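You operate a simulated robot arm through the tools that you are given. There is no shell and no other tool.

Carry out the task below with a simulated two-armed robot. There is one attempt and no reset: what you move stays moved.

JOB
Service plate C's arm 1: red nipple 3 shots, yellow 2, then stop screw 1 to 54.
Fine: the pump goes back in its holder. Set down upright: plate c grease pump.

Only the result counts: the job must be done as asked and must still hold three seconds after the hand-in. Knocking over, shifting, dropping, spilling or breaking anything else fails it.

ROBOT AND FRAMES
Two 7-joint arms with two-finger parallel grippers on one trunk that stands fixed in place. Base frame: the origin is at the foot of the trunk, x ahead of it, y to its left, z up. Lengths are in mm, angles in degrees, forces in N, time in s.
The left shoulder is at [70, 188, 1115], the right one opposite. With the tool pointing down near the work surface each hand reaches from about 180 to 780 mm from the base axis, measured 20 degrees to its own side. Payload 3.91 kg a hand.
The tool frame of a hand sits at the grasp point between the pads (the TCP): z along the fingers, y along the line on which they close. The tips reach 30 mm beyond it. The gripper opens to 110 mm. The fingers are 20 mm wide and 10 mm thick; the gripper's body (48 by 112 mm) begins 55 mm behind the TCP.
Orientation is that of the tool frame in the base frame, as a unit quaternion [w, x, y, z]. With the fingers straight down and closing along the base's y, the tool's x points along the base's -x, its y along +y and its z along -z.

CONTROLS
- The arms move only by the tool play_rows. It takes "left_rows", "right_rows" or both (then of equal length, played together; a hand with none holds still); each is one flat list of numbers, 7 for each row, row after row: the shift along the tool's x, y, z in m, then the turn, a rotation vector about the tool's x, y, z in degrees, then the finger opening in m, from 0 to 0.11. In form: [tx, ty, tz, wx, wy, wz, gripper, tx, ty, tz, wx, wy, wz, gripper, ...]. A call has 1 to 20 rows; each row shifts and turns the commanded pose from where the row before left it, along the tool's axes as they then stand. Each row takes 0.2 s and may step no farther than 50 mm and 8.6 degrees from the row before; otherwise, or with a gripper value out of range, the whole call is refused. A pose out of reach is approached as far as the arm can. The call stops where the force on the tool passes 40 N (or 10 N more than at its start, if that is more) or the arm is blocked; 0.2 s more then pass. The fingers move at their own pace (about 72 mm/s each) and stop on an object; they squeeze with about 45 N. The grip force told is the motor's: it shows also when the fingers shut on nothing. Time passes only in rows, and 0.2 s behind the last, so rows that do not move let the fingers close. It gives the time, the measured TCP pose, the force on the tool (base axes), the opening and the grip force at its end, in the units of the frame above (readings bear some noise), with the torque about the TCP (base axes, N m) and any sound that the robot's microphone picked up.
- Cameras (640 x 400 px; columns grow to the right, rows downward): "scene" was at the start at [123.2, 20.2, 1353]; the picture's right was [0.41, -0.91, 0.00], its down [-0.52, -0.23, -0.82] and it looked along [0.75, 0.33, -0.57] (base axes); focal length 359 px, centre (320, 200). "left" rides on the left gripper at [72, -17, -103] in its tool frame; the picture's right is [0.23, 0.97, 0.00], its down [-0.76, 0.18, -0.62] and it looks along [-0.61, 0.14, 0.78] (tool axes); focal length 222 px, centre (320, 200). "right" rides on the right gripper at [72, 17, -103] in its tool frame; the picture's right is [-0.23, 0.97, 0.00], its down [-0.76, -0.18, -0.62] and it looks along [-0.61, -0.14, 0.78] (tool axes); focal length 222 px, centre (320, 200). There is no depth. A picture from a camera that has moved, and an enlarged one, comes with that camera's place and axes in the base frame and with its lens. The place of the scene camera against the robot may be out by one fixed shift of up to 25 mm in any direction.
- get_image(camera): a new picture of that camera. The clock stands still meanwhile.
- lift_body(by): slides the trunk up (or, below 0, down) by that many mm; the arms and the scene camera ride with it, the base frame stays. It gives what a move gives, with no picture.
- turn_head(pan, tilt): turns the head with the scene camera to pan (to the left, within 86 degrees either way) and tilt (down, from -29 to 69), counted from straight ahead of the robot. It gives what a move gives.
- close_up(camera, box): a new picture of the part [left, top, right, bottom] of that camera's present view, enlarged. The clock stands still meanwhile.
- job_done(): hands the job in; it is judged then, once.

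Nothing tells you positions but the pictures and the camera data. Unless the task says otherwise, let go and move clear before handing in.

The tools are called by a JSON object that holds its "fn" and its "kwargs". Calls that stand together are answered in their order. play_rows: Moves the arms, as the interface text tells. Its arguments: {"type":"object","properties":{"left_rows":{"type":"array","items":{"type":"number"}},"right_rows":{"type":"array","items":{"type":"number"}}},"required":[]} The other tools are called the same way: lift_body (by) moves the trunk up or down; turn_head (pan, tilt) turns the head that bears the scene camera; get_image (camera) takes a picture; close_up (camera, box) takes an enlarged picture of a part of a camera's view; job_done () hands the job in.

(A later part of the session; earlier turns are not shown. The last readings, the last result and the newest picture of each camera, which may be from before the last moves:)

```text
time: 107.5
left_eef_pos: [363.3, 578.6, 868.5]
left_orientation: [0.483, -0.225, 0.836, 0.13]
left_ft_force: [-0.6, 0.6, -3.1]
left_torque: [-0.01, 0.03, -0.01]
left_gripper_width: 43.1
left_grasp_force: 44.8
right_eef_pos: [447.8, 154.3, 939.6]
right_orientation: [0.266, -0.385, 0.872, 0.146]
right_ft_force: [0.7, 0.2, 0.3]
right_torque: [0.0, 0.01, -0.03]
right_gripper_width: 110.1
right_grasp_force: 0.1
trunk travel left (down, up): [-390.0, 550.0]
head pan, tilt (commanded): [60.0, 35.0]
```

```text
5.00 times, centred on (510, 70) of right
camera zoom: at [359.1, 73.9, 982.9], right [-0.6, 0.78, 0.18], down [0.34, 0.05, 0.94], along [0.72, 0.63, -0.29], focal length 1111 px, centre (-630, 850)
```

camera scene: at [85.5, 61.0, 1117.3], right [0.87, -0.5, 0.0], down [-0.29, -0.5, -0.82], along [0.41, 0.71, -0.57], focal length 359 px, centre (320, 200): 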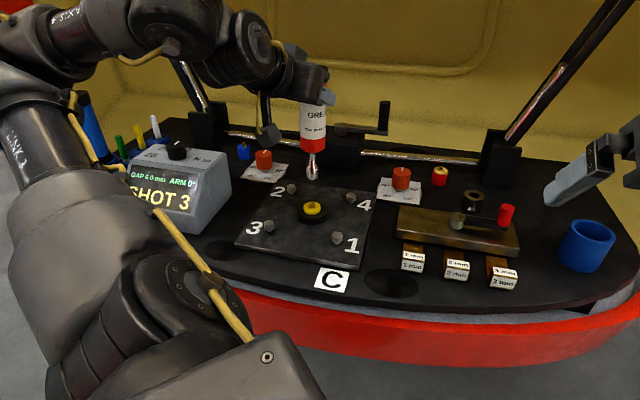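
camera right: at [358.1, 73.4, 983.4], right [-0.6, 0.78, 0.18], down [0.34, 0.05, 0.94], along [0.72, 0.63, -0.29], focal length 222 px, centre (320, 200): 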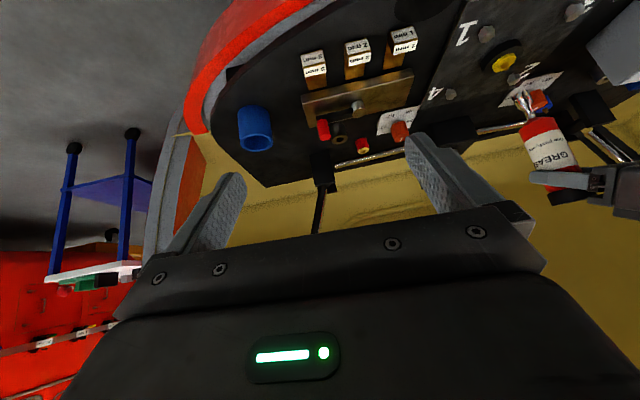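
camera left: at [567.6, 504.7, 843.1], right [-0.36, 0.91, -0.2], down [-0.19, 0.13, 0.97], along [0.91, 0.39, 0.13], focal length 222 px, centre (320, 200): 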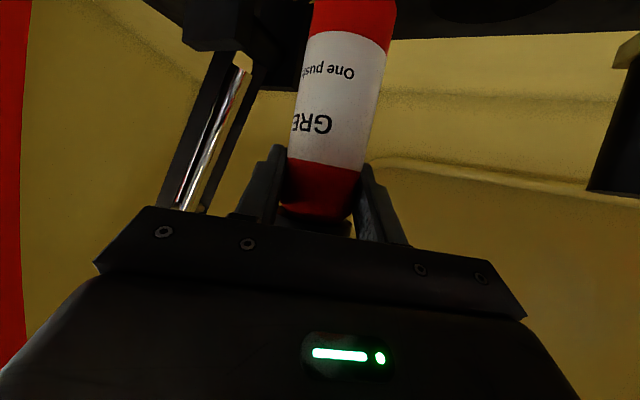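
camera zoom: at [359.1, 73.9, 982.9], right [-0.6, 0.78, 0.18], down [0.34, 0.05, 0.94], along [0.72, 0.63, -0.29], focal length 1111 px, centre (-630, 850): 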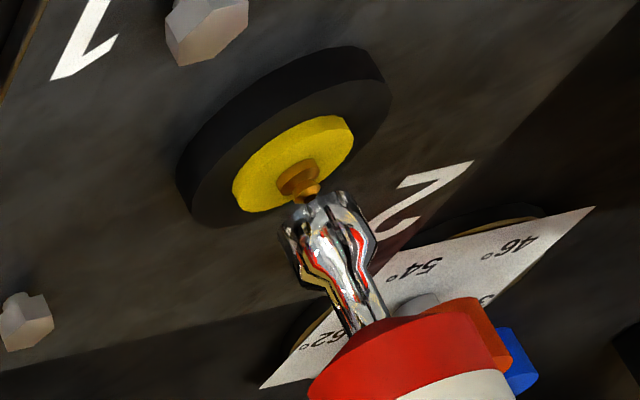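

Aligned in both views. Pressing down for the first yellow shot, then checking the display.

{"fn": "play_rows", "kwargs": {"left_rows": [0.00433, 0, 0.0025, 0, 0, 0, 0.03, 0.00433, 0, 0.0025, 0, 0, 0, 0.03, 0.00433, 0, 0.0025, 0, 0, 0, 0.03, 0.0026, 0, 0.0015, 0, 0, 0, 0.03, 0, 0, 0, 0, 0, 0, 0.03, 0, 0, 0, 0, 0, 0, 0.03]}}

{"fn": "get_image", "kwargs": {"camera": "scene"}}

{"fn": "close_up", "kwargs": {"camera": "scene", "box": [280, 160, 350, 240]}}

```text
time: 109.0
left_eef_pos: [362.8, 578.1, 855.1]
left_orientation: [0.485, -0.223, 0.835, 0.13]
left_ft_force: [6.1, 1.6, 18.6]
left_torque: [0.21, -0.88, 0.02]
left_gripper_width: 43.2
left_grasp_force: 44.9
right_eef_pos: [449.0, 151.4, 939.9]
right_orientation: [0.267, -0.384, 0.871, 0.147]
right_ft_force: [-0.6, 0.4, -0.5]
right_torque: [0.0, 0.02, 0.0]
right_gripper_width: 109.8
right_grasp_force: 0.0
trunk travel left (down, up): [-390.0, 550.0]
head pan, tilt (commanded): [60.0, 35.0]
```

```text
taken
camera scene: at [85.9, 59.0, 1117.5], right [0.87, -0.5, 0.0], down [-0.29, -0.5, -0.82], along [0.41, 0.71, -0.57], focal length 359 px, centre (320, 200)
```

scene: 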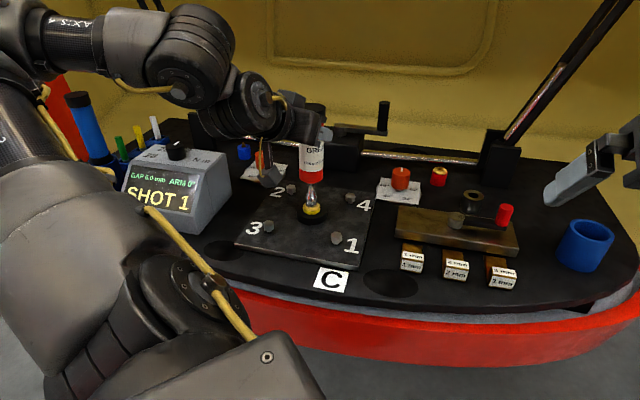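

```text
5.00 times, centred on (315, 200) of scene
camera zoom: at [85.9, 59.0, 1117.5], right [0.87, -0.5, 0.0], down [-0.29, -0.5, -0.82], along [0.41, 0.71, -0.57], focal length 1795 px, centre (345, 200)
```

zoom: 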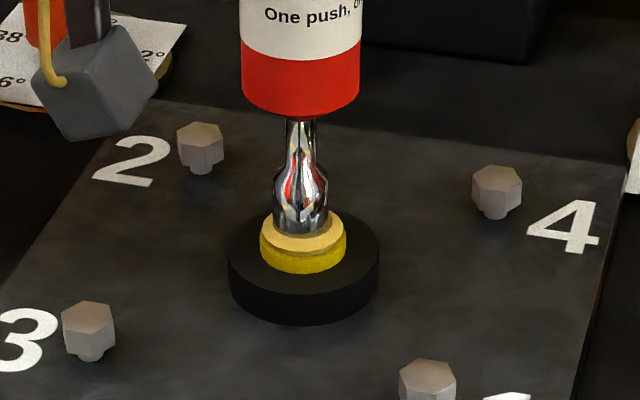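

"SHOT 1" on the display with a fresh collar on the yellow nipple. Lifting ~17 mm to re-arm, then checking.

{"fn": "play_rows", "kwargs": {"left_rows": [-0.00433, 0, -0.0025, 0, 0, 0, 0.03, -0.00433, 0, -0.0025, 0, 0, 0, 0.03, -0.00433, 0, -0.0025, 0, 0, 0, 0.03, -0.0026, 0, -0.0015, 0, 0, 0, 0.03, 0, 0, 0, 0, 0, 0, 0.03]}}

{"fn": "close_up", "kwargs": {"camera": "scene", "box": [110, 130, 350, 280]}}

{"fn": "close_up", "kwargs": {"camera": "scene", "box": [280, 160, 350, 240]}}

{"fn": "close_up", "kwargs": {"camera": "right", "box": [470, 30, 550, 110]}}

```text
time: 110.2
left_eef_pos: [363.8, 578.0, 870.0]
left_orientation: [0.482, -0.225, 0.837, 0.13]
left_ft_force: [-0.3, 0.0, -3.0]
left_torque: [0.0, 0.02, 0.01]
left_gripper_width: 43.4
left_grasp_force: 44.8
right_eef_pos: [449.0, 153.6, 940.1]
right_orientation: [0.267, -0.384, 0.872, 0.146]
right_ft_force: [-0.5, 0.6, -0.4]
right_torque: [0.0, -0.01, -0.03]
right_gripper_width: 109.8
right_grasp_force: 0.2
trunk travel left (down, up): [-390.0, 550.0]
head pan, tilt (commanded): [60.0, 35.0]
```

```text
2.67 times, centred on (230, 205) of scene
camera zoom: at [86.6, 61.3, 1117.1], right [0.87, -0.5, 0.0], down [-0.29, -0.5, -0.82], along [0.41, 0.71, -0.57], focal length 957 px, centre (560, 187)
```

zoom: 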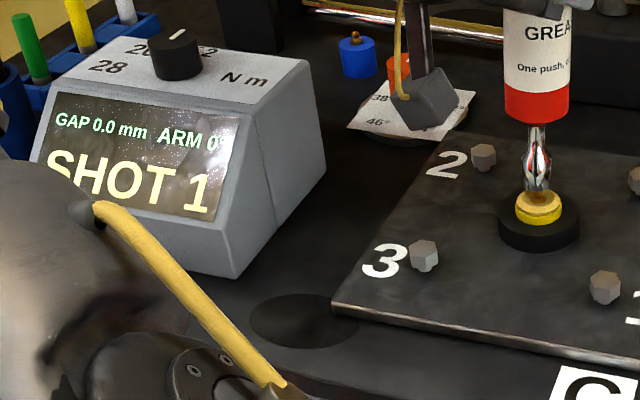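

```text
5.00 times, centred on (315, 200) of scene
camera zoom: at [86.6, 61.3, 1117.1], right [0.87, -0.5, 0.0], down [-0.29, -0.5, -0.82], along [0.41, 0.71, -0.57], focal length 1795 px, centre (345, 200)
```

zoom: 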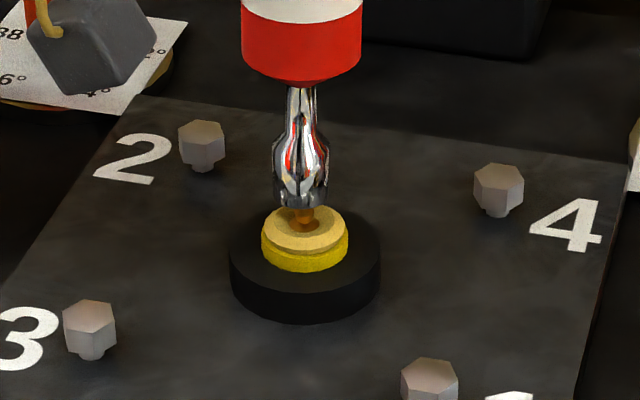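

```text
5.00 times, centred on (510, 70) of right
camera zoom: at [359.0, 73.7, 982.9], right [-0.6, 0.78, 0.18], down [0.34, 0.05, 0.94], along [0.72, 0.63, -0.29], focal length 1111 px, centre (-630, 850)
```

zoom: 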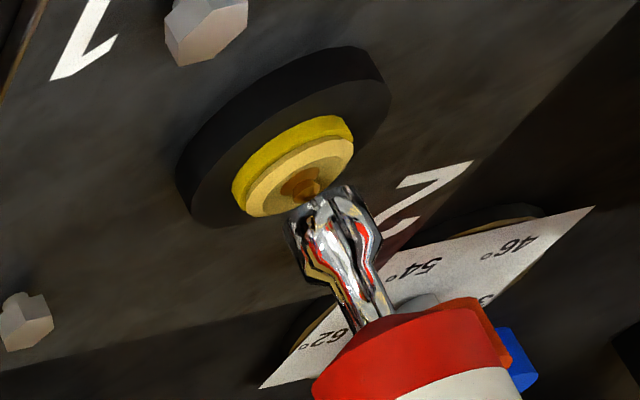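

{"fn": "play_rows", "kwargs": {"left_rows": [-0.0052, 0, -0.003, 0, 0, 0, 0.03, 0, 0, 0, 0, 0, 0, 0.03]}}

{"fn": "close_up", "kwargs": {"camera": "scene", "box": [280, 160, 350, 240]}}

{"fn": "close_up", "kwargs": {"camera": "right", "box": [470, 30, 550, 110]}}

{"fn": "get_image", "kwargs": {"camera": "left"}}

```text
time: 110.8
left_eef_pos: [363.9, 578.4, 876.1]
left_orientation: [0.483, -0.225, 0.836, 0.129]
left_ft_force: [0.2, -0.2, -3.2]
left_torque: [-0.03, 0.01, 0.0]
left_gripper_width: 43.1
left_grasp_force: 45.0
right_eef_pos: [448.9, 153.4, 939.5]
right_orientation: [0.267, -0.385, 0.871, 0.147]
right_ft_force: [-0.2, 1.2, 0.8]
right_torque: [0.03, -0.01, 0.01]
right_gripper_width: 110.0
right_grasp_force: 0.0
trunk travel left (down, up): [-390.0, 550.0]
head pan, tilt (commanded): [60.0, 35.0]
```

```text
5.00 times, centred on (315, 200) of scene
camera zoom: at [86.6, 61.4, 1117.1], right [0.87, -0.5, 0.0], down [-0.29, -0.5, -0.82], along [0.41, 0.71, -0.57], focal length 1795 px, centre (345, 200)
```

zoom: 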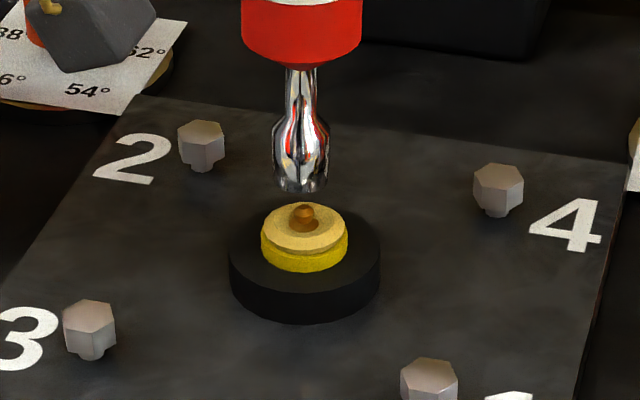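

```text
5.00 times, centred on (510, 70) of right
camera zoom: at [359.1, 73.7, 982.9], right [-0.6, 0.78, 0.18], down [0.34, 0.05, 0.94], along [0.72, 0.63, -0.29], focal length 1111 px, centre (-630, 850)
```

zoom: 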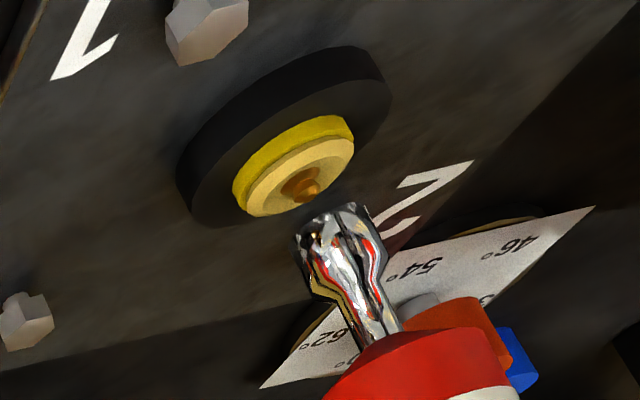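

```text
taken
camera left: at [263.1, 501.0, 865.7], right [-0.59, 0.79, -0.2], down [-0.23, 0.08, 0.97], along [0.78, 0.61, 0.13], focal length 222 px, centre (320, 200)
```

left: 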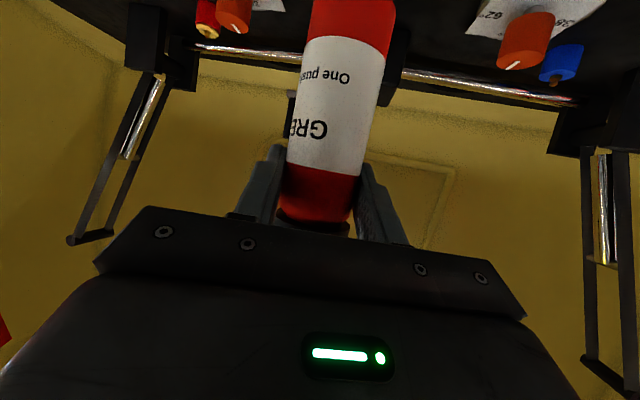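

Small realign (+1.5, +1) and pressing for the second yellow shot.

{"fn": "play_rows", "kwargs": {"left_rows": [0.00386, 0.00012, 0.00431, 0, 0, 0, 0.03, 0.00433, 0, 0.0025, 0, 0, 0, 0.03, 0.00433, 0, 0.0025, 0, 0, 0, 0.03, 0.00433, 0, 0.0025, 0, 0, 0, 0.03, 0.0026, 0, 0.0015, 0, 0, 0, 0.03, 0, 0, 0, 0, 0, 0, 0.03, 0, 0, 0, 0, 0, 0, 0.03]}}

{"fn": "close_up", "kwargs": {"camera": "scene", "box": [110, 130, 350, 280]}}

```text
time: 112.3
left_eef_pos: [364.1, 575.2, 856.5]
left_orientation: [0.485, -0.225, 0.835, 0.13]
left_ft_force: [0.3, -0.5, 15.6]
left_torque: [-0.02, -0.06, 0.01]
left_gripper_width: 43.2
left_grasp_force: 45.1
right_eef_pos: [446.6, 151.2, 940.3]
right_orientation: [0.267, -0.384, 0.871, 0.147]
right_ft_force: [0.2, 0.7, -0.3]
right_torque: [-0.01, 0.02, -0.02]
right_gripper_width: 110.2
right_grasp_force: 0.0
trunk travel left (down, up): [-390.0, 550.0]
head pan, tilt (commanded): [60.0, 35.0]
```

```text
2.67 times, centred on (230, 205) of scene
camera zoom: at [85.4, 59.1, 1117.4], right [0.87, -0.5, 0.0], down [-0.29, -0.5, -0.82], along [0.41, 0.71, -0.57], focal length 957 px, centre (560, 187)
```

zoom: 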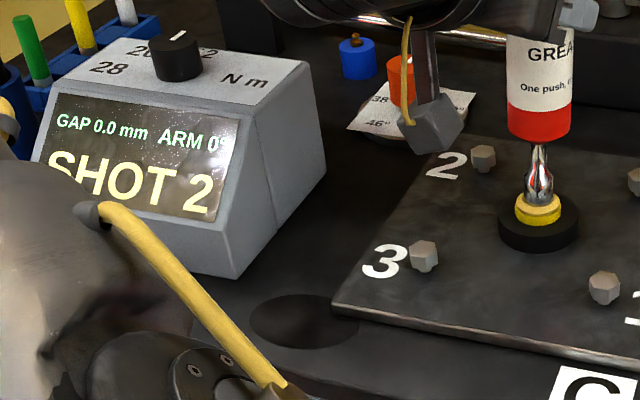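

SHOT 2 on yellow — greasing is complete. Lifting straight off and confirming the counter, then carrying the pump back.

{"fn": "play_rows", "kwargs": {"left_rows": [-0.01732, 0, -0.01, 0, 0, 0, 0.03, -0.02165, 0, -0.0125, 0, 0, 0, 0.03, -0.02165, 0, -0.0125, 0, 0, 0, 0.03, -0.00866, 0, -0.005, 0, 0, 0, 0.03]}}

{"fn": "get_image", "kwargs": {"camera": "scene"}}

{"fn": "close_up", "kwargs": {"camera": "scene", "box": [110, 130, 350, 280]}}

```text
time: 113.3
left_eef_pos: [362.6, 581.3, 931.7]
left_orientation: [0.482, -0.225, 0.837, 0.13]
left_ft_force: [0.6, -0.1, -3.4]
left_torque: [0.01, 0.03, -0.01]
left_gripper_width: 43.1
left_grasp_force: 45.1
right_eef_pos: [448.7, 154.0, 940.9]
right_orientation: [0.267, -0.384, 0.871, 0.147]
right_ft_force: [-0.6, 0.2, -0.5]
right_torque: [0.0, -0.01, 0.01]
right_gripper_width: 110.0
right_grasp_force: 0.1
trunk travel left (down, up): [-390.0, 550.0]
head pan, tilt (commanded): [60.0, 35.0]
```

```text
taken
camera scene: at [86.6, 61.2, 1117.1], right [0.87, -0.5, 0.0], down [-0.29, -0.5, -0.82], along [0.41, 0.71, -0.57], focal length 359 px, centre (320, 200)
```

scene: 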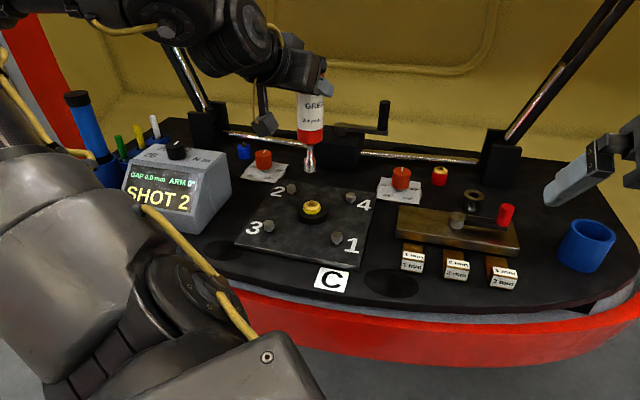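

```text
2.67 times, centred on (230, 205) of scene
camera zoom: at [86.6, 61.2, 1117.1], right [0.87, -0.5, 0.0], down [-0.29, -0.5, -0.82], along [0.41, 0.71, -0.57], focal length 957 px, centre (560, 187)
```

zoom: 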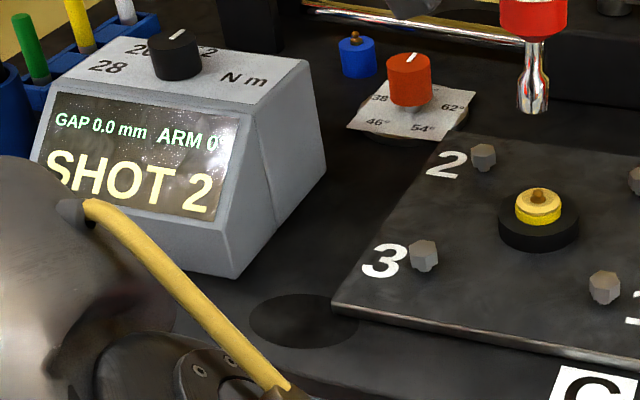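

Counter holds at SHOT 2. Carrying the pump back toward the holder in stages.

{"fn": "play_rows", "kwargs": {"left_rows": [-0.01565, -0.02455, 0.0271, 6.495, 0, 3.75, 0.03, -0.01713, -0.02025, 0.02967, 6.495, 0, 3.75, 0.03, -0.0183, -0.0156, 0.0317, 0, 0, 0, 0.03, -0.0183, -0.0156, 0.0317, 0, 0, 0, 0.03, -0.0183, -0.0156, 0.0317, 0, 0, 0, 0.03]}}

{"fn": "turn_head", "kwargs": {"pan": 30, "tilt": 35}}

{"fn": "get_image", "kwargs": {"camera": "scene"}}

```text
time: 114.5
left_eef_pos: [563.4, 549.6, 931.2]
left_orientation: [0.495, -0.114, 0.859, 0.066]
left_ft_force: [1.1, -0.1, -3.5]
left_torque: [0.01, 0.02, -0.02]
left_gripper_width: 43.1
left_grasp_force: 45.1
right_eef_pos: [449.3, 152.6, 940.5]
right_orientation: [0.266, -0.384, 0.872, 0.147]
right_ft_force: [-0.1, -0.8, 0.1]
right_torque: [-0.01, -0.01, 0.02]
right_gripper_width: 109.9
right_grasp_force: 0.1
trunk travel left (down, up): [-390.0, 550.0]
head pan, tilt (commanded): [60.0, 35.0]
```

```text
time: 115.5
left_eef_pos: [561.7, 551.0, 931.6]
left_orientation: [0.496, -0.113, 0.859, 0.065]
left_ft_force: [-0.2, 0.7, -3.4]
left_torque: [0.01, 0.0, 0.02]
left_gripper_width: 43.2
left_grasp_force: 44.4
right_eef_pos: [448.8, 153.2, 939.9]
right_orientation: [0.266, -0.385, 0.871, 0.147]
right_ft_force: [0.5, -0.1, -0.1]
right_torque: [0.0, -0.03, -0.01]
right_gripper_width: 110.1
right_grasp_force: 0.2
trunk travel left (down, up): [-390.0, 550.0]
head pan, tilt (commanded): [30.0, 35.0]
```

```text
taken
camera scene: at [118.9, 29.0, 1117.2], right [0.5, -0.87, 0.0], down [-0.5, -0.29, -0.82], along [0.71, 0.41, -0.57], focal length 359 px, centre (320, 200)
```

scene: 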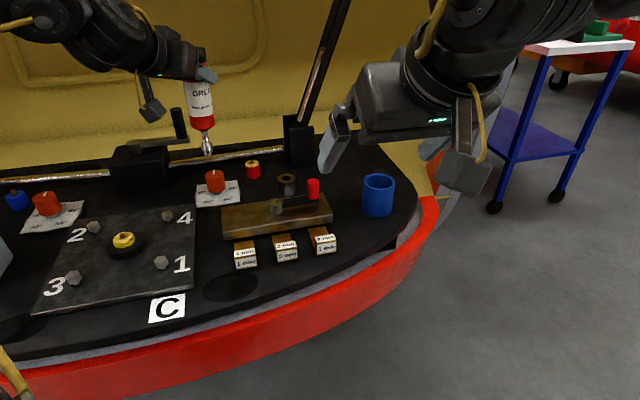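

{"fn": "play_rows", "kwargs": {"left_rows": [-0.01258, -0.0326, 0.0218, 6.495, 0, 3.75, 0.03, -0.0146, -0.02906, 0.0253, 6.495, 0, 3.75, 0.03, -0.0164, -0.025, 0.0284, 0, 0, 0, 0.03, -0.0164, -0.025, 0.0284, 0, 0, 0, 0.03]}}

{"fn": "play_rows", "kwargs": {"left_rows": [-0.0016, -0.04, 0.00277, 6.495, 0, 3.75, 0.03, -0.0042, -0.03924, 0.00727, 6.495, 0, 3.75, 0.03, -0.00672, -0.0378, 0.01164, 6.495, 0, 3.75, 0.03, -0.00913, -0.03573, 0.0158, 6.495, 0, 3.75, 0.03, -0.0114, -0.03304, 0.0197, 0, 0, 0, 0.03, 0, 0, 0, 0, 0, 0, 0.03]}}

{"fn": "get_image", "kwargs": {"camera": "scene"}}

{"fn": "get_image", "kwargs": {"camera": "right"}}

```text
time: 116.5
left_eef_pos: [697.4, 450.0, 932.1]
left_orientation: [0.499, 0.001, 0.866, -0.001]
left_ft_force: [1.4, -0.2, -3.8]
left_torque: [0.01, -0.03, -0.02]
left_gripper_width: 43.1
left_grasp_force: 44.3
right_eef_pos: [449.4, 153.6, 939.8]
right_orientation: [0.266, -0.384, 0.872, 0.147]
right_ft_force: [0.4, -0.6, -0.2]
right_torque: [0.0, 0.01, 0.03]
right_gripper_width: 110.0
right_grasp_force: 0.0
trunk travel left (down, up): [-390.0, 550.0]
head pan, tilt (commanded): [30.0, 35.0]
```

```text
time: 117.9
left_eef_pos: [709.5, 252.9, 933.3]
left_orientation: [0.483, 0.224, 0.836, -0.131]
left_ft_force: [0.3, 1.2, -2.8]
left_torque: [0.0, 0.01, 0.0]
left_gripper_width: 42.9
left_grasp_force: 45.1
right_eef_pos: [448.2, 153.8, 938.7]
right_orientation: [0.266, -0.384, 0.872, 0.146]
right_ft_force: [0.0, 0.6, 0.8]
right_torque: [0.03, -0.01, -0.02]
right_gripper_width: 109.8
right_grasp_force: 0.1
trunk travel left (down, up): [-390.0, 550.0]
head pan, tilt (commanded): [30.0, 35.0]
```

```text
taken
camera scene: at [119.0, 29.8, 1117.1], right [0.5, -0.87, 0.0], down [-0.5, -0.29, -0.82], along [0.71, 0.41, -0.57], focal length 359 px, centre (320, 200)
```

scene: 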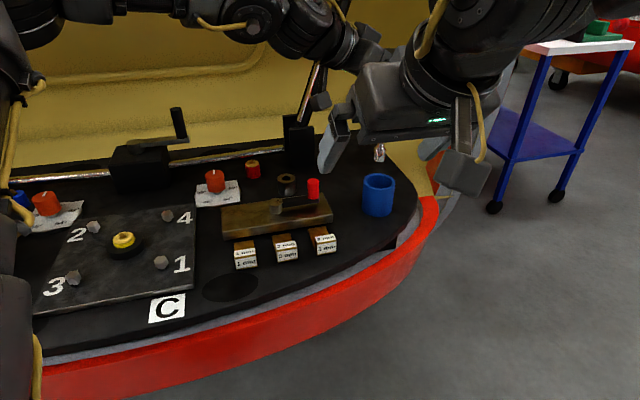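

```text
taken
camera right: at [359.2, 74.3, 982.8], right [-0.6, 0.78, 0.18], down [0.34, 0.05, 0.94], along [0.72, 0.63, -0.29], focal length 222 px, centre (320, 200)
```

right: 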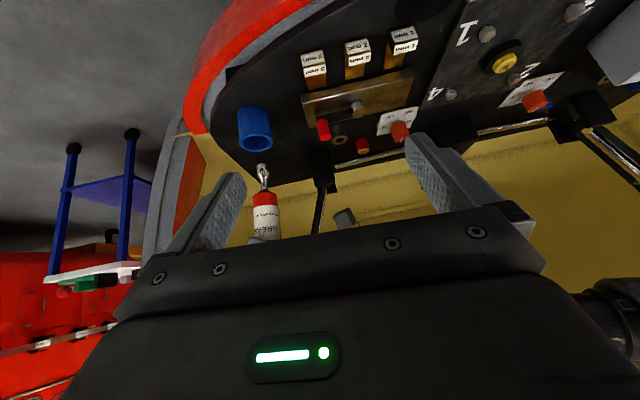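

{"fn": "close_up", "kwargs": {"camera": "right", "box": [215, 90, 315, 240]}}

{"fn": "get_image", "kwargs": {"camera": "left"}}

```text
2.67 times, centred on (265, 165) of right
camera zoom: at [359.2, 74.3, 982.8], right [-0.6, 0.78, 0.18], down [0.34, 0.05, 0.94], along [0.72, 0.63, -0.29], focal length 592 px, centre (467, 293)
```

zoom: 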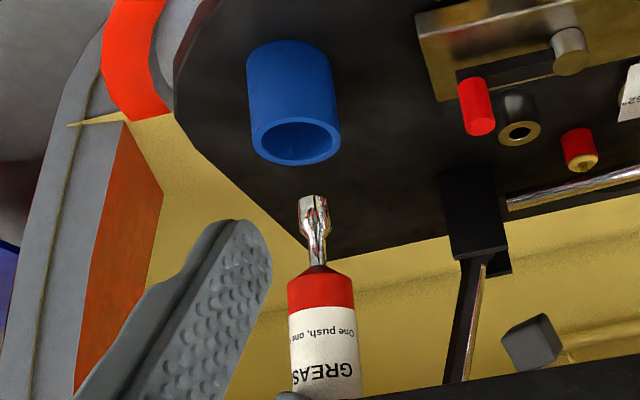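

```text
taken
camera left: at [591.8, 301.3, 922.7], right [0.39, 0.9, -0.2], down [-0.05, 0.24, 0.97], along [0.92, -0.37, 0.13], focal length 222 px, centre (320, 200)
```

left: 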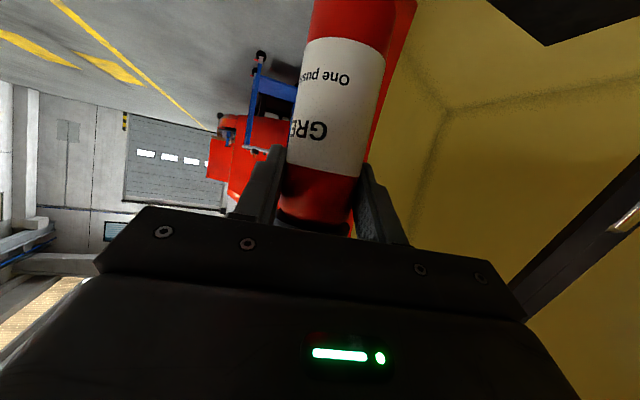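

The pump seems tilted ~2–3° in the grip after pressing. I'll move the right hand aside to clear the scene camera's view and check.

{"fn": "play_rows", "kwargs": {"right_rows": [0.0349, -0.0117, -0.0254, 0, 0, 0, 0.11, 0.0349, -0.0117, -0.0254, 0, 0, 0, 0.11, 0.0349, -0.0117, -0.0254, 0, 0, 0, 0.11]}}

{"fn": "turn_head", "kwargs": {"pan": 22, "tilt": 30}}

{"fn": "get_image", "kwargs": {"camera": "scene"}}

{"fn": "get_image", "kwargs": {"camera": "right"}}

```text
time: 118.7
left_eef_pos: [709.1, 252.4, 934.2]
left_orientation: [0.483, 0.224, 0.837, -0.13]
left_ft_force: [-0.4, 0.1, -3.4]
left_torque: [0.01, 0.01, -0.02]
left_gripper_width: 43.0
left_grasp_force: 45.1
right_eef_pos: [451.2, 155.8, 946.1]
right_orientation: [0.269, -0.386, 0.871, 0.144]
right_ft_force: [-0.4, -0.7, 0.6]
right_torque: [0.01, 0.0, -0.01]
right_gripper_width: 110.2
right_grasp_force: 0.1
right hand out of reach, approached as far as the arm can: row 1, 2, 3
trunk travel left (down, up): [-390.0, 550.0]
head pan, tilt (commanded): [30.0, 35.0]
```

```text
time: 119.4
left_eef_pos: [710.3, 253.4, 933.4]
left_orientation: [0.483, 0.223, 0.837, -0.129]
left_ft_force: [-0.1, -0.4, -3.6]
left_torque: [0.01, 0.0, 0.01]
left_gripper_width: 43.1
left_grasp_force: 45.3
right_eef_pos: [451.7, 156.6, 946.6]
right_orientation: [0.268, -0.386, 0.871, 0.144]
right_ft_force: [0.3, 0.5, 0.3]
right_torque: [-0.01, -0.01, -0.02]
right_gripper_width: 110.2
right_grasp_force: 0.1
trunk travel left (down, up): [-390.0, 550.0]
head pan, tilt (commanded): [22.0, 30.0]
```

```text
taken
camera scene: at [126.6, 18.6, 1124.9], right [0.37, -0.93, 0.0], down [-0.46, -0.19, -0.87], along [0.8, 0.32, -0.5], focal length 359 px, centre (320, 200)
```

scene: 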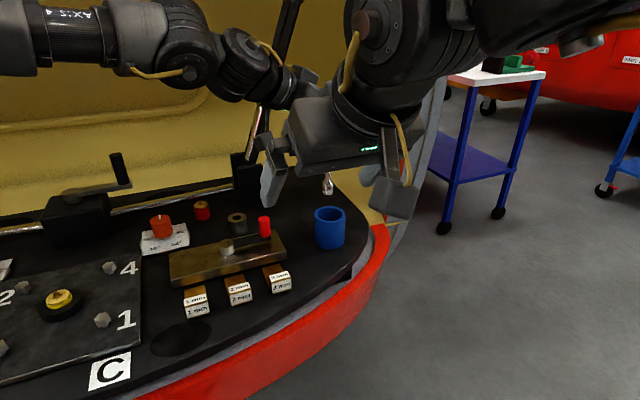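

```text
taken
camera right: at [361.5, 75.6, 989.5], right [-0.6, 0.78, 0.17], down [0.34, 0.05, 0.94], along [0.72, 0.63, -0.29], focal length 222 px, centre (320, 200)
```

right: 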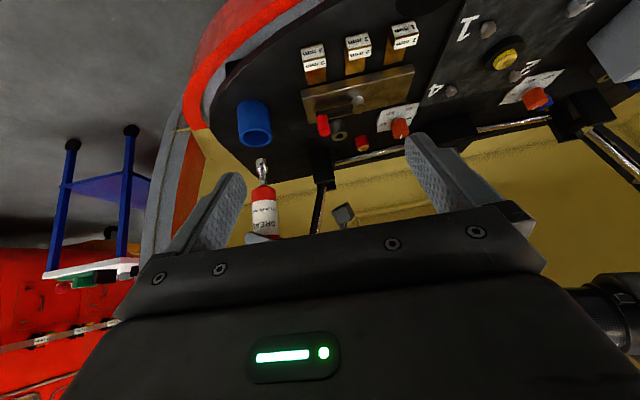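

The right hand is stuck at its limit in that orientation; I'll unwind its tilt and yaw, then retreat it to the right.

{"fn": "play_rows", "kwargs": {"right_rows": [0, 0, 0, 0, 8.5, 0, 0.11, 0, 0, 0, 0, 8.5, 0, 0.11, 0, 0, 0, 0, 8.5, 0, 0.11, 0, 0, 0, 0, 8.5, 0, 0.11, 0, 0, 0, 0, 0, 8.3, 0.11, 0, 0, 0, 0, 0, 8.3, 0.11, 0, 0, 0, 0, 0, 8.3, 0.11, 0, 0, 0, 0, 0, 8.3, 0.11, 0, 0, 0, 0, 0, 8.3, 0.11, 0.03, -0.03, 0, 0, 0, 0, 0.11, 0.03, -0.03, 0, 0, 0, 0, 0.11, 0.03, -0.03, 0, 0, 0, 0, 0.11, 0.03, -0.03, 0, 0, 0, 0, 0.11]}}

{"fn": "get_image", "kwargs": {"camera": "scene"}}

{"fn": "close_up", "kwargs": {"camera": "scene", "box": [250, 40, 400, 270]}}

```text
time: 122.2
left_eef_pos: [708.8, 250.0, 933.9]
left_orientation: [0.483, 0.225, 0.836, -0.13]
left_ft_force: [0.3, -0.5, -3.8]
left_torque: [0.02, 0.04, 0.03]
left_gripper_width: 43.2
left_grasp_force: 45.1
right_eef_pos: [327.3, -8.3, 949.2]
right_orientation: [0.001, -0.072, 0.997, 0.0]
right_ft_force: [0.2, -1.1, 0.2]
right_torque: [0.01, 0.01, -0.01]
right_gripper_width: 110.1
right_grasp_force: 0.1
right hand out of reach, approached as far as the arm can: row 2, 3, 4
trunk travel left (down, up): [-390.0, 550.0]
head pan, tilt (commanded): [22.0, 30.0]
```

```text
taken
camera scene: at [126.0, 16.7, 1125.1], right [0.37, -0.93, 0.0], down [-0.46, -0.19, -0.87], along [0.8, 0.32, -0.5], focal length 359 px, centre (320, 200)
```

scene: 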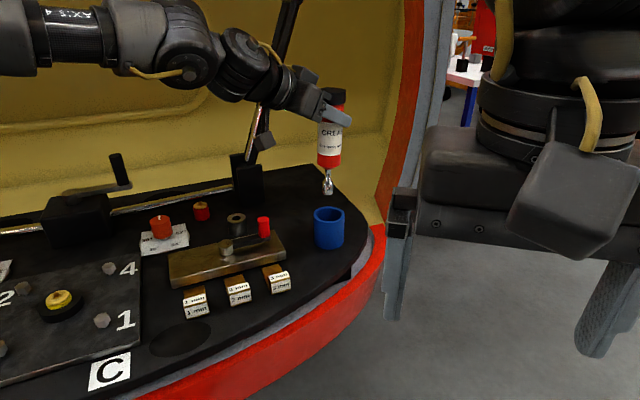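

```text
1.74 times, centred on (325, 155) of scene
camera zoom: at [126.0, 16.7, 1125.1], right [0.37, -0.93, 0.0], down [-0.46, -0.19, -0.87], along [0.8, 0.32, -0.5], focal length 624 px, centre (311, 278)
```

zoom: 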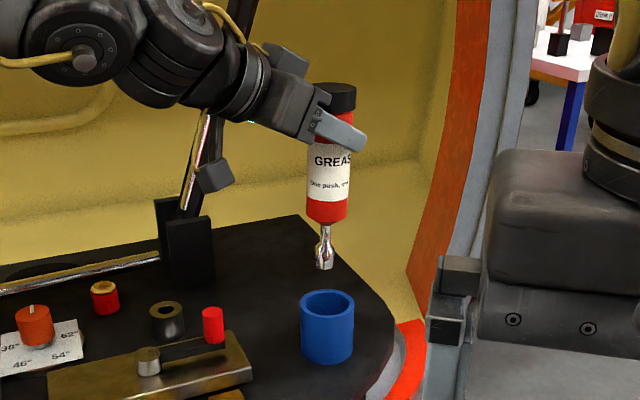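

With a clear view, the pump leans about 3° in the grip (bottom toward the robot). I'll rotate the hand 3° about its closing axis to bring it upright and re-check.

{"fn": "play_rows", "kwargs": {"left_rows": [0, 0, 0, 0, -3.0, 0, 0.03, 0, 0, 0, 0, 0, 0, 0.03]}}

{"fn": "close_up", "kwargs": {"camera": "scene", "box": [270, 70, 390, 270]}}

{"fn": "get_image", "kwargs": {"camera": "right"}}

```text
time: 122.8
left_eef_pos: [708.9, 252.1, 933.7]
left_orientation: [0.504, 0.222, 0.823, -0.137]
left_ft_force: [0.2, 0.3, -2.7]
left_torque: [0.03, 0.03, 0.01]
left_gripper_width: 43.3
left_grasp_force: 45.3
right_eef_pos: [328.6, -4.5, 948.2]
right_orientation: [0.0, -0.073, 0.997, -0.001]
right_ft_force: [-0.4, -0.8, 0.4]
right_torque: [-0.03, -0.02, 0.01]
right_gripper_width: 109.9
right_grasp_force: 0.1
trunk travel left (down, up): [-390.0, 550.0]
head pan, tilt (commanded): [22.0, 30.0]
```

```text
2.00 times, centred on (330, 170) of scene
camera zoom: at [126.7, 18.4, 1124.9], right [0.37, -0.93, 0.0], down [-0.46, -0.19, -0.87], along [0.8, 0.32, -0.5], focal length 718 px, centre (300, 260)
```

zoom: 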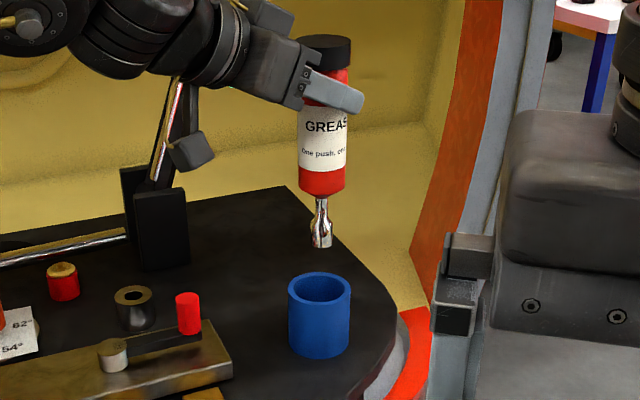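

```text
taken
camera right: at [254.7, 0.5, 1052.0], right [0.08, 1.0, 0.0], down [0.78, -0.07, 0.62], along [0.62, -0.05, -0.78], focal length 222 px, centre (320, 200)
```

right: 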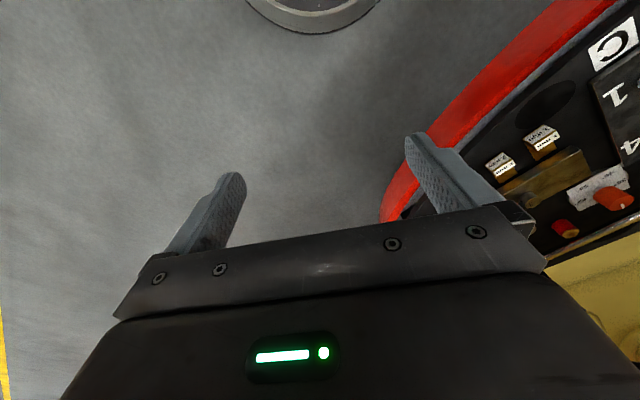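

Now the pump is vertical and centred over the holder in view. Descending 60 mm, then checking.

{"fn": "play_rows", "kwargs": {"left_rows": [0.02673, 0, 0.01362, 0, 0, 0, 0.03, 0.02673, 0, 0.01362, 0, 0, 0, 0.03, 0, 0, 0, 0, 0, 0, 0.03]}}

{"fn": "close_up", "kwargs": {"camera": "scene", "box": [270, 100, 390, 270]}}

```text
time: 123.6
left_eef_pos: [709.8, 250.1, 873.8]
left_orientation: [0.505, 0.22, 0.824, -0.135]
left_ft_force: [-0.2, 0.4, -2.9]
left_torque: [0.03, 0.02, 0.0]
left_gripper_width: 43.2
left_grasp_force: 44.3
right_eef_pos: [329.1, -5.5, 949.0]
right_orientation: [0.0, -0.073, 0.997, -0.001]
right_ft_force: [0.0, 0.0, 0.1]
right_torque: [0.02, -0.02, 0.03]
right_gripper_width: 110.1
right_grasp_force: 0.1
trunk travel left (down, up): [-390.0, 550.0]
head pan, tilt (commanded): [22.0, 30.0]
```

```text
2.35 times, centred on (330, 185) of scene
camera zoom: at [126.4, 18.3, 1125.0], right [0.37, -0.93, 0.0], down [-0.46, -0.19, -0.87], along [0.8, 0.32, -0.5], focal length 845 px, centre (296, 235)
```

zoom: 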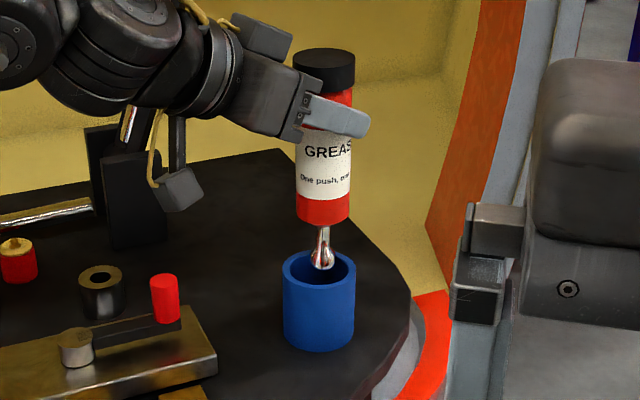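

{"fn": "play_rows", "kwargs": {"left_rows": [0.0178, 0, 0.00908, 0, 0, 0, 0.03, 0.01337, 0, 0.00681, 0, 0, 0, 0.03, 0, 0, 0, 0, 0, 0, 0.03]}}

{"fn": "close_up", "kwargs": {"camera": "scene", "box": [270, 100, 390, 270]}}

```text
time: 124.4
left_eef_pos: [709.8, 249.2, 841.1]
left_orientation: [0.504, 0.221, 0.823, -0.136]
left_ft_force: [0.0, -0.6, -3.2]
left_torque: [0.0, 0.03, 0.01]
left_gripper_width: 43.4
left_grasp_force: 45.0
right_eef_pos: [329.0, -6.6, 949.2]
right_orientation: [0.0, -0.072, 0.997, 0.0]
right_ft_force: [0.4, -0.5, -0.1]
right_torque: [0.02, -0.01, 0.0]
right_gripper_width: 110.1
right_grasp_force: 0.1
trunk travel left (down, up): [-390.0, 550.0]
head pan, tilt (commanded): [22.0, 30.0]
```

```text
2.35 times, centred on (330, 185) of scene
camera zoom: at [126.5, 18.4, 1125.0], right [0.37, -0.93, 0.0], down [-0.46, -0.19, -0.87], along [0.8, 0.32, -0.5], focal length 845 px, centre (296, 235)
```

zoom: 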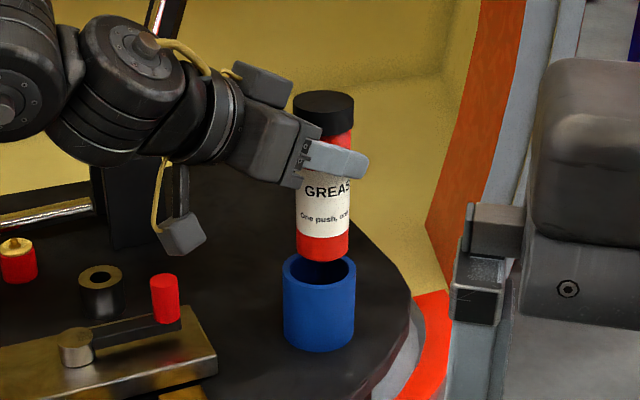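

{"fn": "play_rows", "kwargs": {"left_rows": [0.00753, 0.00075, 0.00283, 0, 0, 0, 0.03, 0, 0, 0, 0, 0, 0, 0.03]}}

{"fn": "close_up", "kwargs": {"camera": "scene", "box": [290, 150, 370, 260]}}

```text
time: 125.0
left_eef_pos: [708.8, 252.0, 832.0]
left_orientation: [0.505, 0.221, 0.823, -0.136]
left_ft_force: [-1.2, -0.5, -2.7]
left_torque: [0.01, 0.02, 0.0]
left_gripper_width: 43.1
left_grasp_force: 45.3
right_eef_pos: [328.4, -4.1, 948.7]
right_orientation: [0.0, -0.072, 0.997, -0.001]
right_ft_force: [-0.4, 0.7, 0.3]
right_torque: [-0.03, 0.04, 0.0]
right_gripper_width: 109.8
right_grasp_force: 0.1
trunk travel left (down, up): [-390.0, 550.0]
head pan, tilt (commanded): [22.0, 30.0]
```

```text
3.64 times, centred on (330, 205) of scene
camera zoom: at [126.5, 18.3, 1125.0], right [0.37, -0.93, 0.0], down [-0.46, -0.19, -0.87], along [0.8, 0.32, -0.5], focal length 1305 px, centre (284, 182)
```

zoom: 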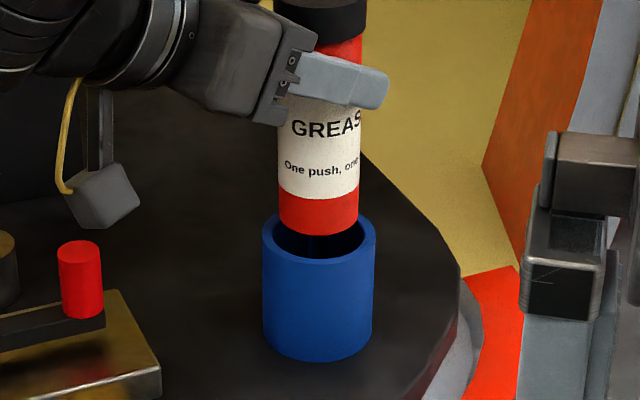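

{"fn": "play_rows", "kwargs": {"left_rows": [0.00446, 0, 0.00227, 0, 0, 0, 0.03, 0.00267, 0, 0.00136, 0, 0, 0, 0.03, 0, 0, 0, 0, 0, 0, 0.03]}}

{"fn": "close_up", "kwargs": {"camera": "scene", "box": [290, 150, 370, 260]}}

```text
time: 125.8
left_eef_pos: [708.4, 251.8, 821.7]
left_orientation: [0.505, 0.22, 0.824, -0.136]
left_ft_force: [-0.2, 0.0, -4.6]
left_torque: [0.03, 0.01, 0.01]
left_gripper_width: 43.1
left_grasp_force: 44.9
right_eef_pos: [328.8, -5.0, 948.8]
right_orientation: [0.0, -0.073, 0.997, -0.001]
right_ft_force: [-0.5, -1.4, -0.8]
right_torque: [0.0, -0.02, 0.01]
right_gripper_width: 110.0
right_grasp_force: 0.1
trunk travel left (down, up): [-390.0, 550.0]
head pan, tilt (commanded): [22.0, 30.0]
```

```text
3.64 times, centred on (330, 205) of scene
camera zoom: at [126.7, 18.5, 1124.9], right [0.37, -0.93, 0.0], down [-0.46, -0.19, -0.87], along [0.8, 0.32, -0.5], focal length 1305 px, centre (284, 182)
```

zoom: 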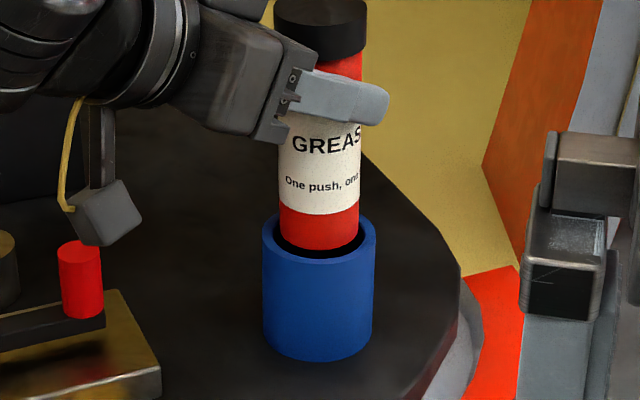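

{"fn": "play_rows", "kwargs": {"left_rows": [0.00267, 0, 0.00136, 0, 0, 0, 0.03, 0.00178, 0, 0.00091, 0, 0, 0, 0.03, 0, 0, 0, 0, 0, 0, 0.03]}}

{"fn": "close_up", "kwargs": {"camera": "scene", "box": [290, 150, 370, 260]}}

```text
time: 126.6
left_eef_pos: [709.0, 251.2, 819.7]
left_orientation: [0.507, 0.22, 0.822, -0.135]
left_ft_force: [1.3, 1.3, 9.0]
left_torque: [0.24, -0.13, -0.02]
left_gripper_width: 43.0
left_grasp_force: 45.4
right_eef_pos: [326.6, -5.4, 949.8]
right_orientation: [-0.001, -0.072, 0.997, -0.001]
right_ft_force: [-0.9, 0.7, 0.6]
right_torque: [0.04, 0.03, -0.02]
right_gripper_width: 110.1
right_grasp_force: 0.1
trunk travel left (down, up): [-390.0, 550.0]
head pan, tilt (commanded): [22.0, 30.0]
```

```text
3.64 times, centred on (330, 205) of scene
camera zoom: at [125.2, 18.1, 1125.3], right [0.37, -0.93, 0.0], down [-0.46, -0.19, -0.87], along [0.8, 0.32, -0.5], focal length 1305 px, centre (284, 182)
```

zoom: 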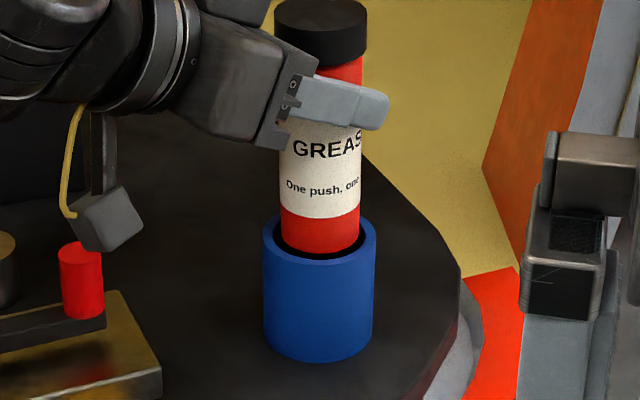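

The pump has touched the holder floor (net ~12 N). I'll relax 2 mm and open the gripper.

{"fn": "play_rows", "kwargs": {"left_rows": [-0.00178, 0, -0.00091, 0, 0, 0, 0.03, 0, 0, 0, 0, 0, 0, 0.03]}}

{"fn": "play_rows", "kwargs": {"left_rows": [0, 0, 0, 0, 0, 0, 0.05, 0, 0, 0, 0, 0, 0, 0.07, 0, 0, 0, 0, 0, 0, 0.09, 0, 0, 0, 0, 0, 0, 0.11, 0, 0, 0, 0, 0, 0, 0.11]}}

{"fn": "close_up", "kwargs": {"camera": "scene", "box": [270, 100, 390, 270]}}

{"fn": "get_image", "kwargs": {"camera": "left"}}

```text
time: 127.2
left_eef_pos: [709.4, 249.9, 820.7]
left_orientation: [0.506, 0.221, 0.823, -0.136]
left_ft_force: [3.5, -0.5, 4.6]
left_torque: [-0.01, -0.48, 0.05]
left_gripper_width: 43.0
left_grasp_force: 44.9
right_eef_pos: [328.9, -6.2, 949.4]
right_orientation: [0.0, -0.072, 0.997, 0.0]
right_ft_force: [-0.6, 0.2, -0.3]
right_torque: [0.01, 0.03, 0.0]
right_gripper_width: 110.0
right_grasp_force: 0.1
trunk travel left (down, up): [-390.0, 550.0]
head pan, tilt (commanded): [22.0, 30.0]
```

```text
time: 128.4
left_eef_pos: [709.8, 250.8, 819.8]
left_orientation: [0.504, 0.221, 0.824, -0.135]
left_ft_force: [-0.2, -0.3, -0.4]
left_torque: [-0.02, 0.0, 0.03]
left_gripper_width: 109.8
left_grasp_force: 0.1
right_eef_pos: [328.7, -6.7, 948.9]
right_orientation: [0.0, -0.073, 0.997, -0.001]
right_ft_force: [-0.5, -0.2, -0.5]
right_torque: [0.0, -0.02, 0.04]
right_gripper_width: 110.2
right_grasp_force: 0.0
trunk travel left (down, up): [-390.0, 550.0]
head pan, tilt (commanded): [22.0, 30.0]
```

```text
2.35 times, centred on (330, 185) of scene
camera zoom: at [126.2, 18.3, 1125.0], right [0.37, -0.93, 0.0], down [-0.46, -0.19, -0.87], along [0.8, 0.32, -0.5], focal length 845 px, centre (296, 235)
```

zoom: 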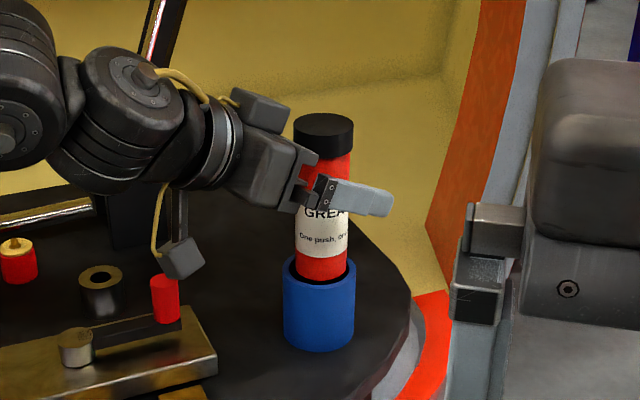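

```text
taken
camera left: at [592.7, 300.2, 802.3], right [0.4, 0.89, -0.2], down [-0.09, 0.26, 0.96], along [0.91, -0.36, 0.19], focal length 222 px, centre (320, 200)
```

left: 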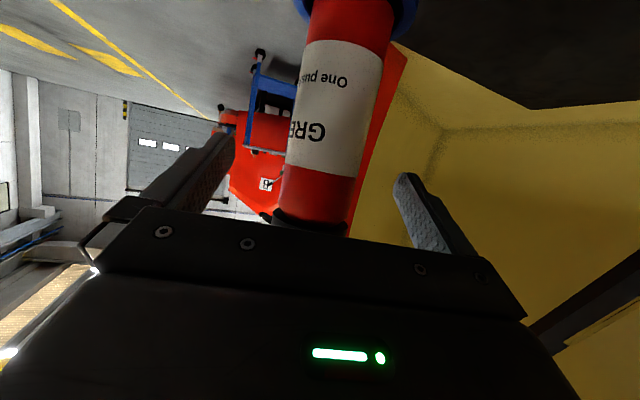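

The pump stands upright in its holder and is released. Backing straight away along the tool axis.

{"fn": "play_rows", "kwargs": {"left_rows": [0, 0, -0.02, 0, 0, 0, 0.11, 0, 0, -0.035, 0, 0, 0, 0.11, 0, 0, -0.04, 0, 0, 0, 0.11, 0, 0, -0.04, 0, 0, 0, 0.11]}}

{"fn": "get_image", "kwargs": {"camera": "scene"}}

{"fn": "close_up", "kwargs": {"camera": "scene", "box": [270, 100, 390, 270]}}

```text
time: 129.4
left_eef_pos: [602.3, 314.5, 883.0]
left_orientation: [0.504, 0.221, 0.824, -0.136]
left_ft_force: [-0.4, -0.3, 0.2]
left_torque: [0.01, 0.03, 0.01]
left_gripper_width: 110.1
left_grasp_force: 0.1
right_eef_pos: [327.2, -4.0, 950.7]
right_orientation: [0.001, -0.072, 0.997, -0.001]
right_ft_force: [-1.6, -1.1, 0.2]
right_torque: [0.0, 0.02, 0.05]
right_gripper_width: 109.9
right_grasp_force: 0.1
trunk travel left (down, up): [-390.0, 550.0]
head pan, tilt (commanded): [22.0, 30.0]
```

```text
taken
camera scene: at [125.1, 18.9, 1125.1], right [0.37, -0.93, 0.0], down [-0.46, -0.19, -0.87], along [0.8, 0.32, -0.5], focal length 359 px, centre (320, 200)
```

scene: 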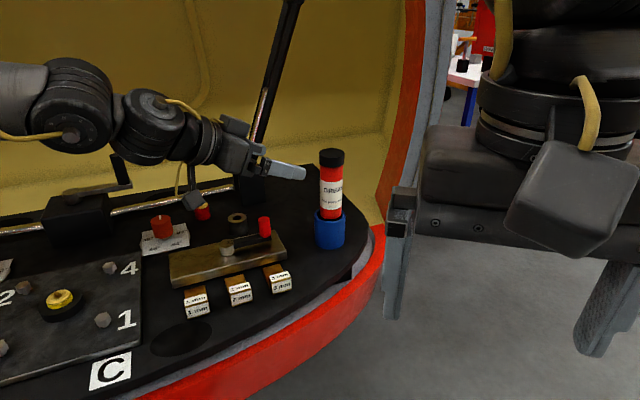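

```text
2.35 times, centred on (330, 185) of scene
camera zoom: at [125.1, 18.9, 1125.1], right [0.37, -0.93, 0.0], down [-0.46, -0.19, -0.87], along [0.8, 0.32, -0.5], focal length 845 px, centre (296, 235)
```

zoom: 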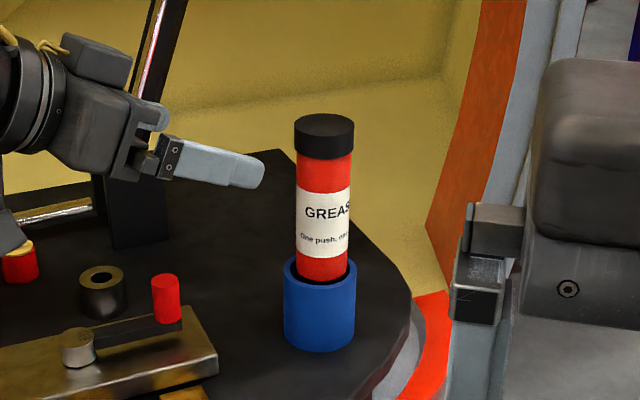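

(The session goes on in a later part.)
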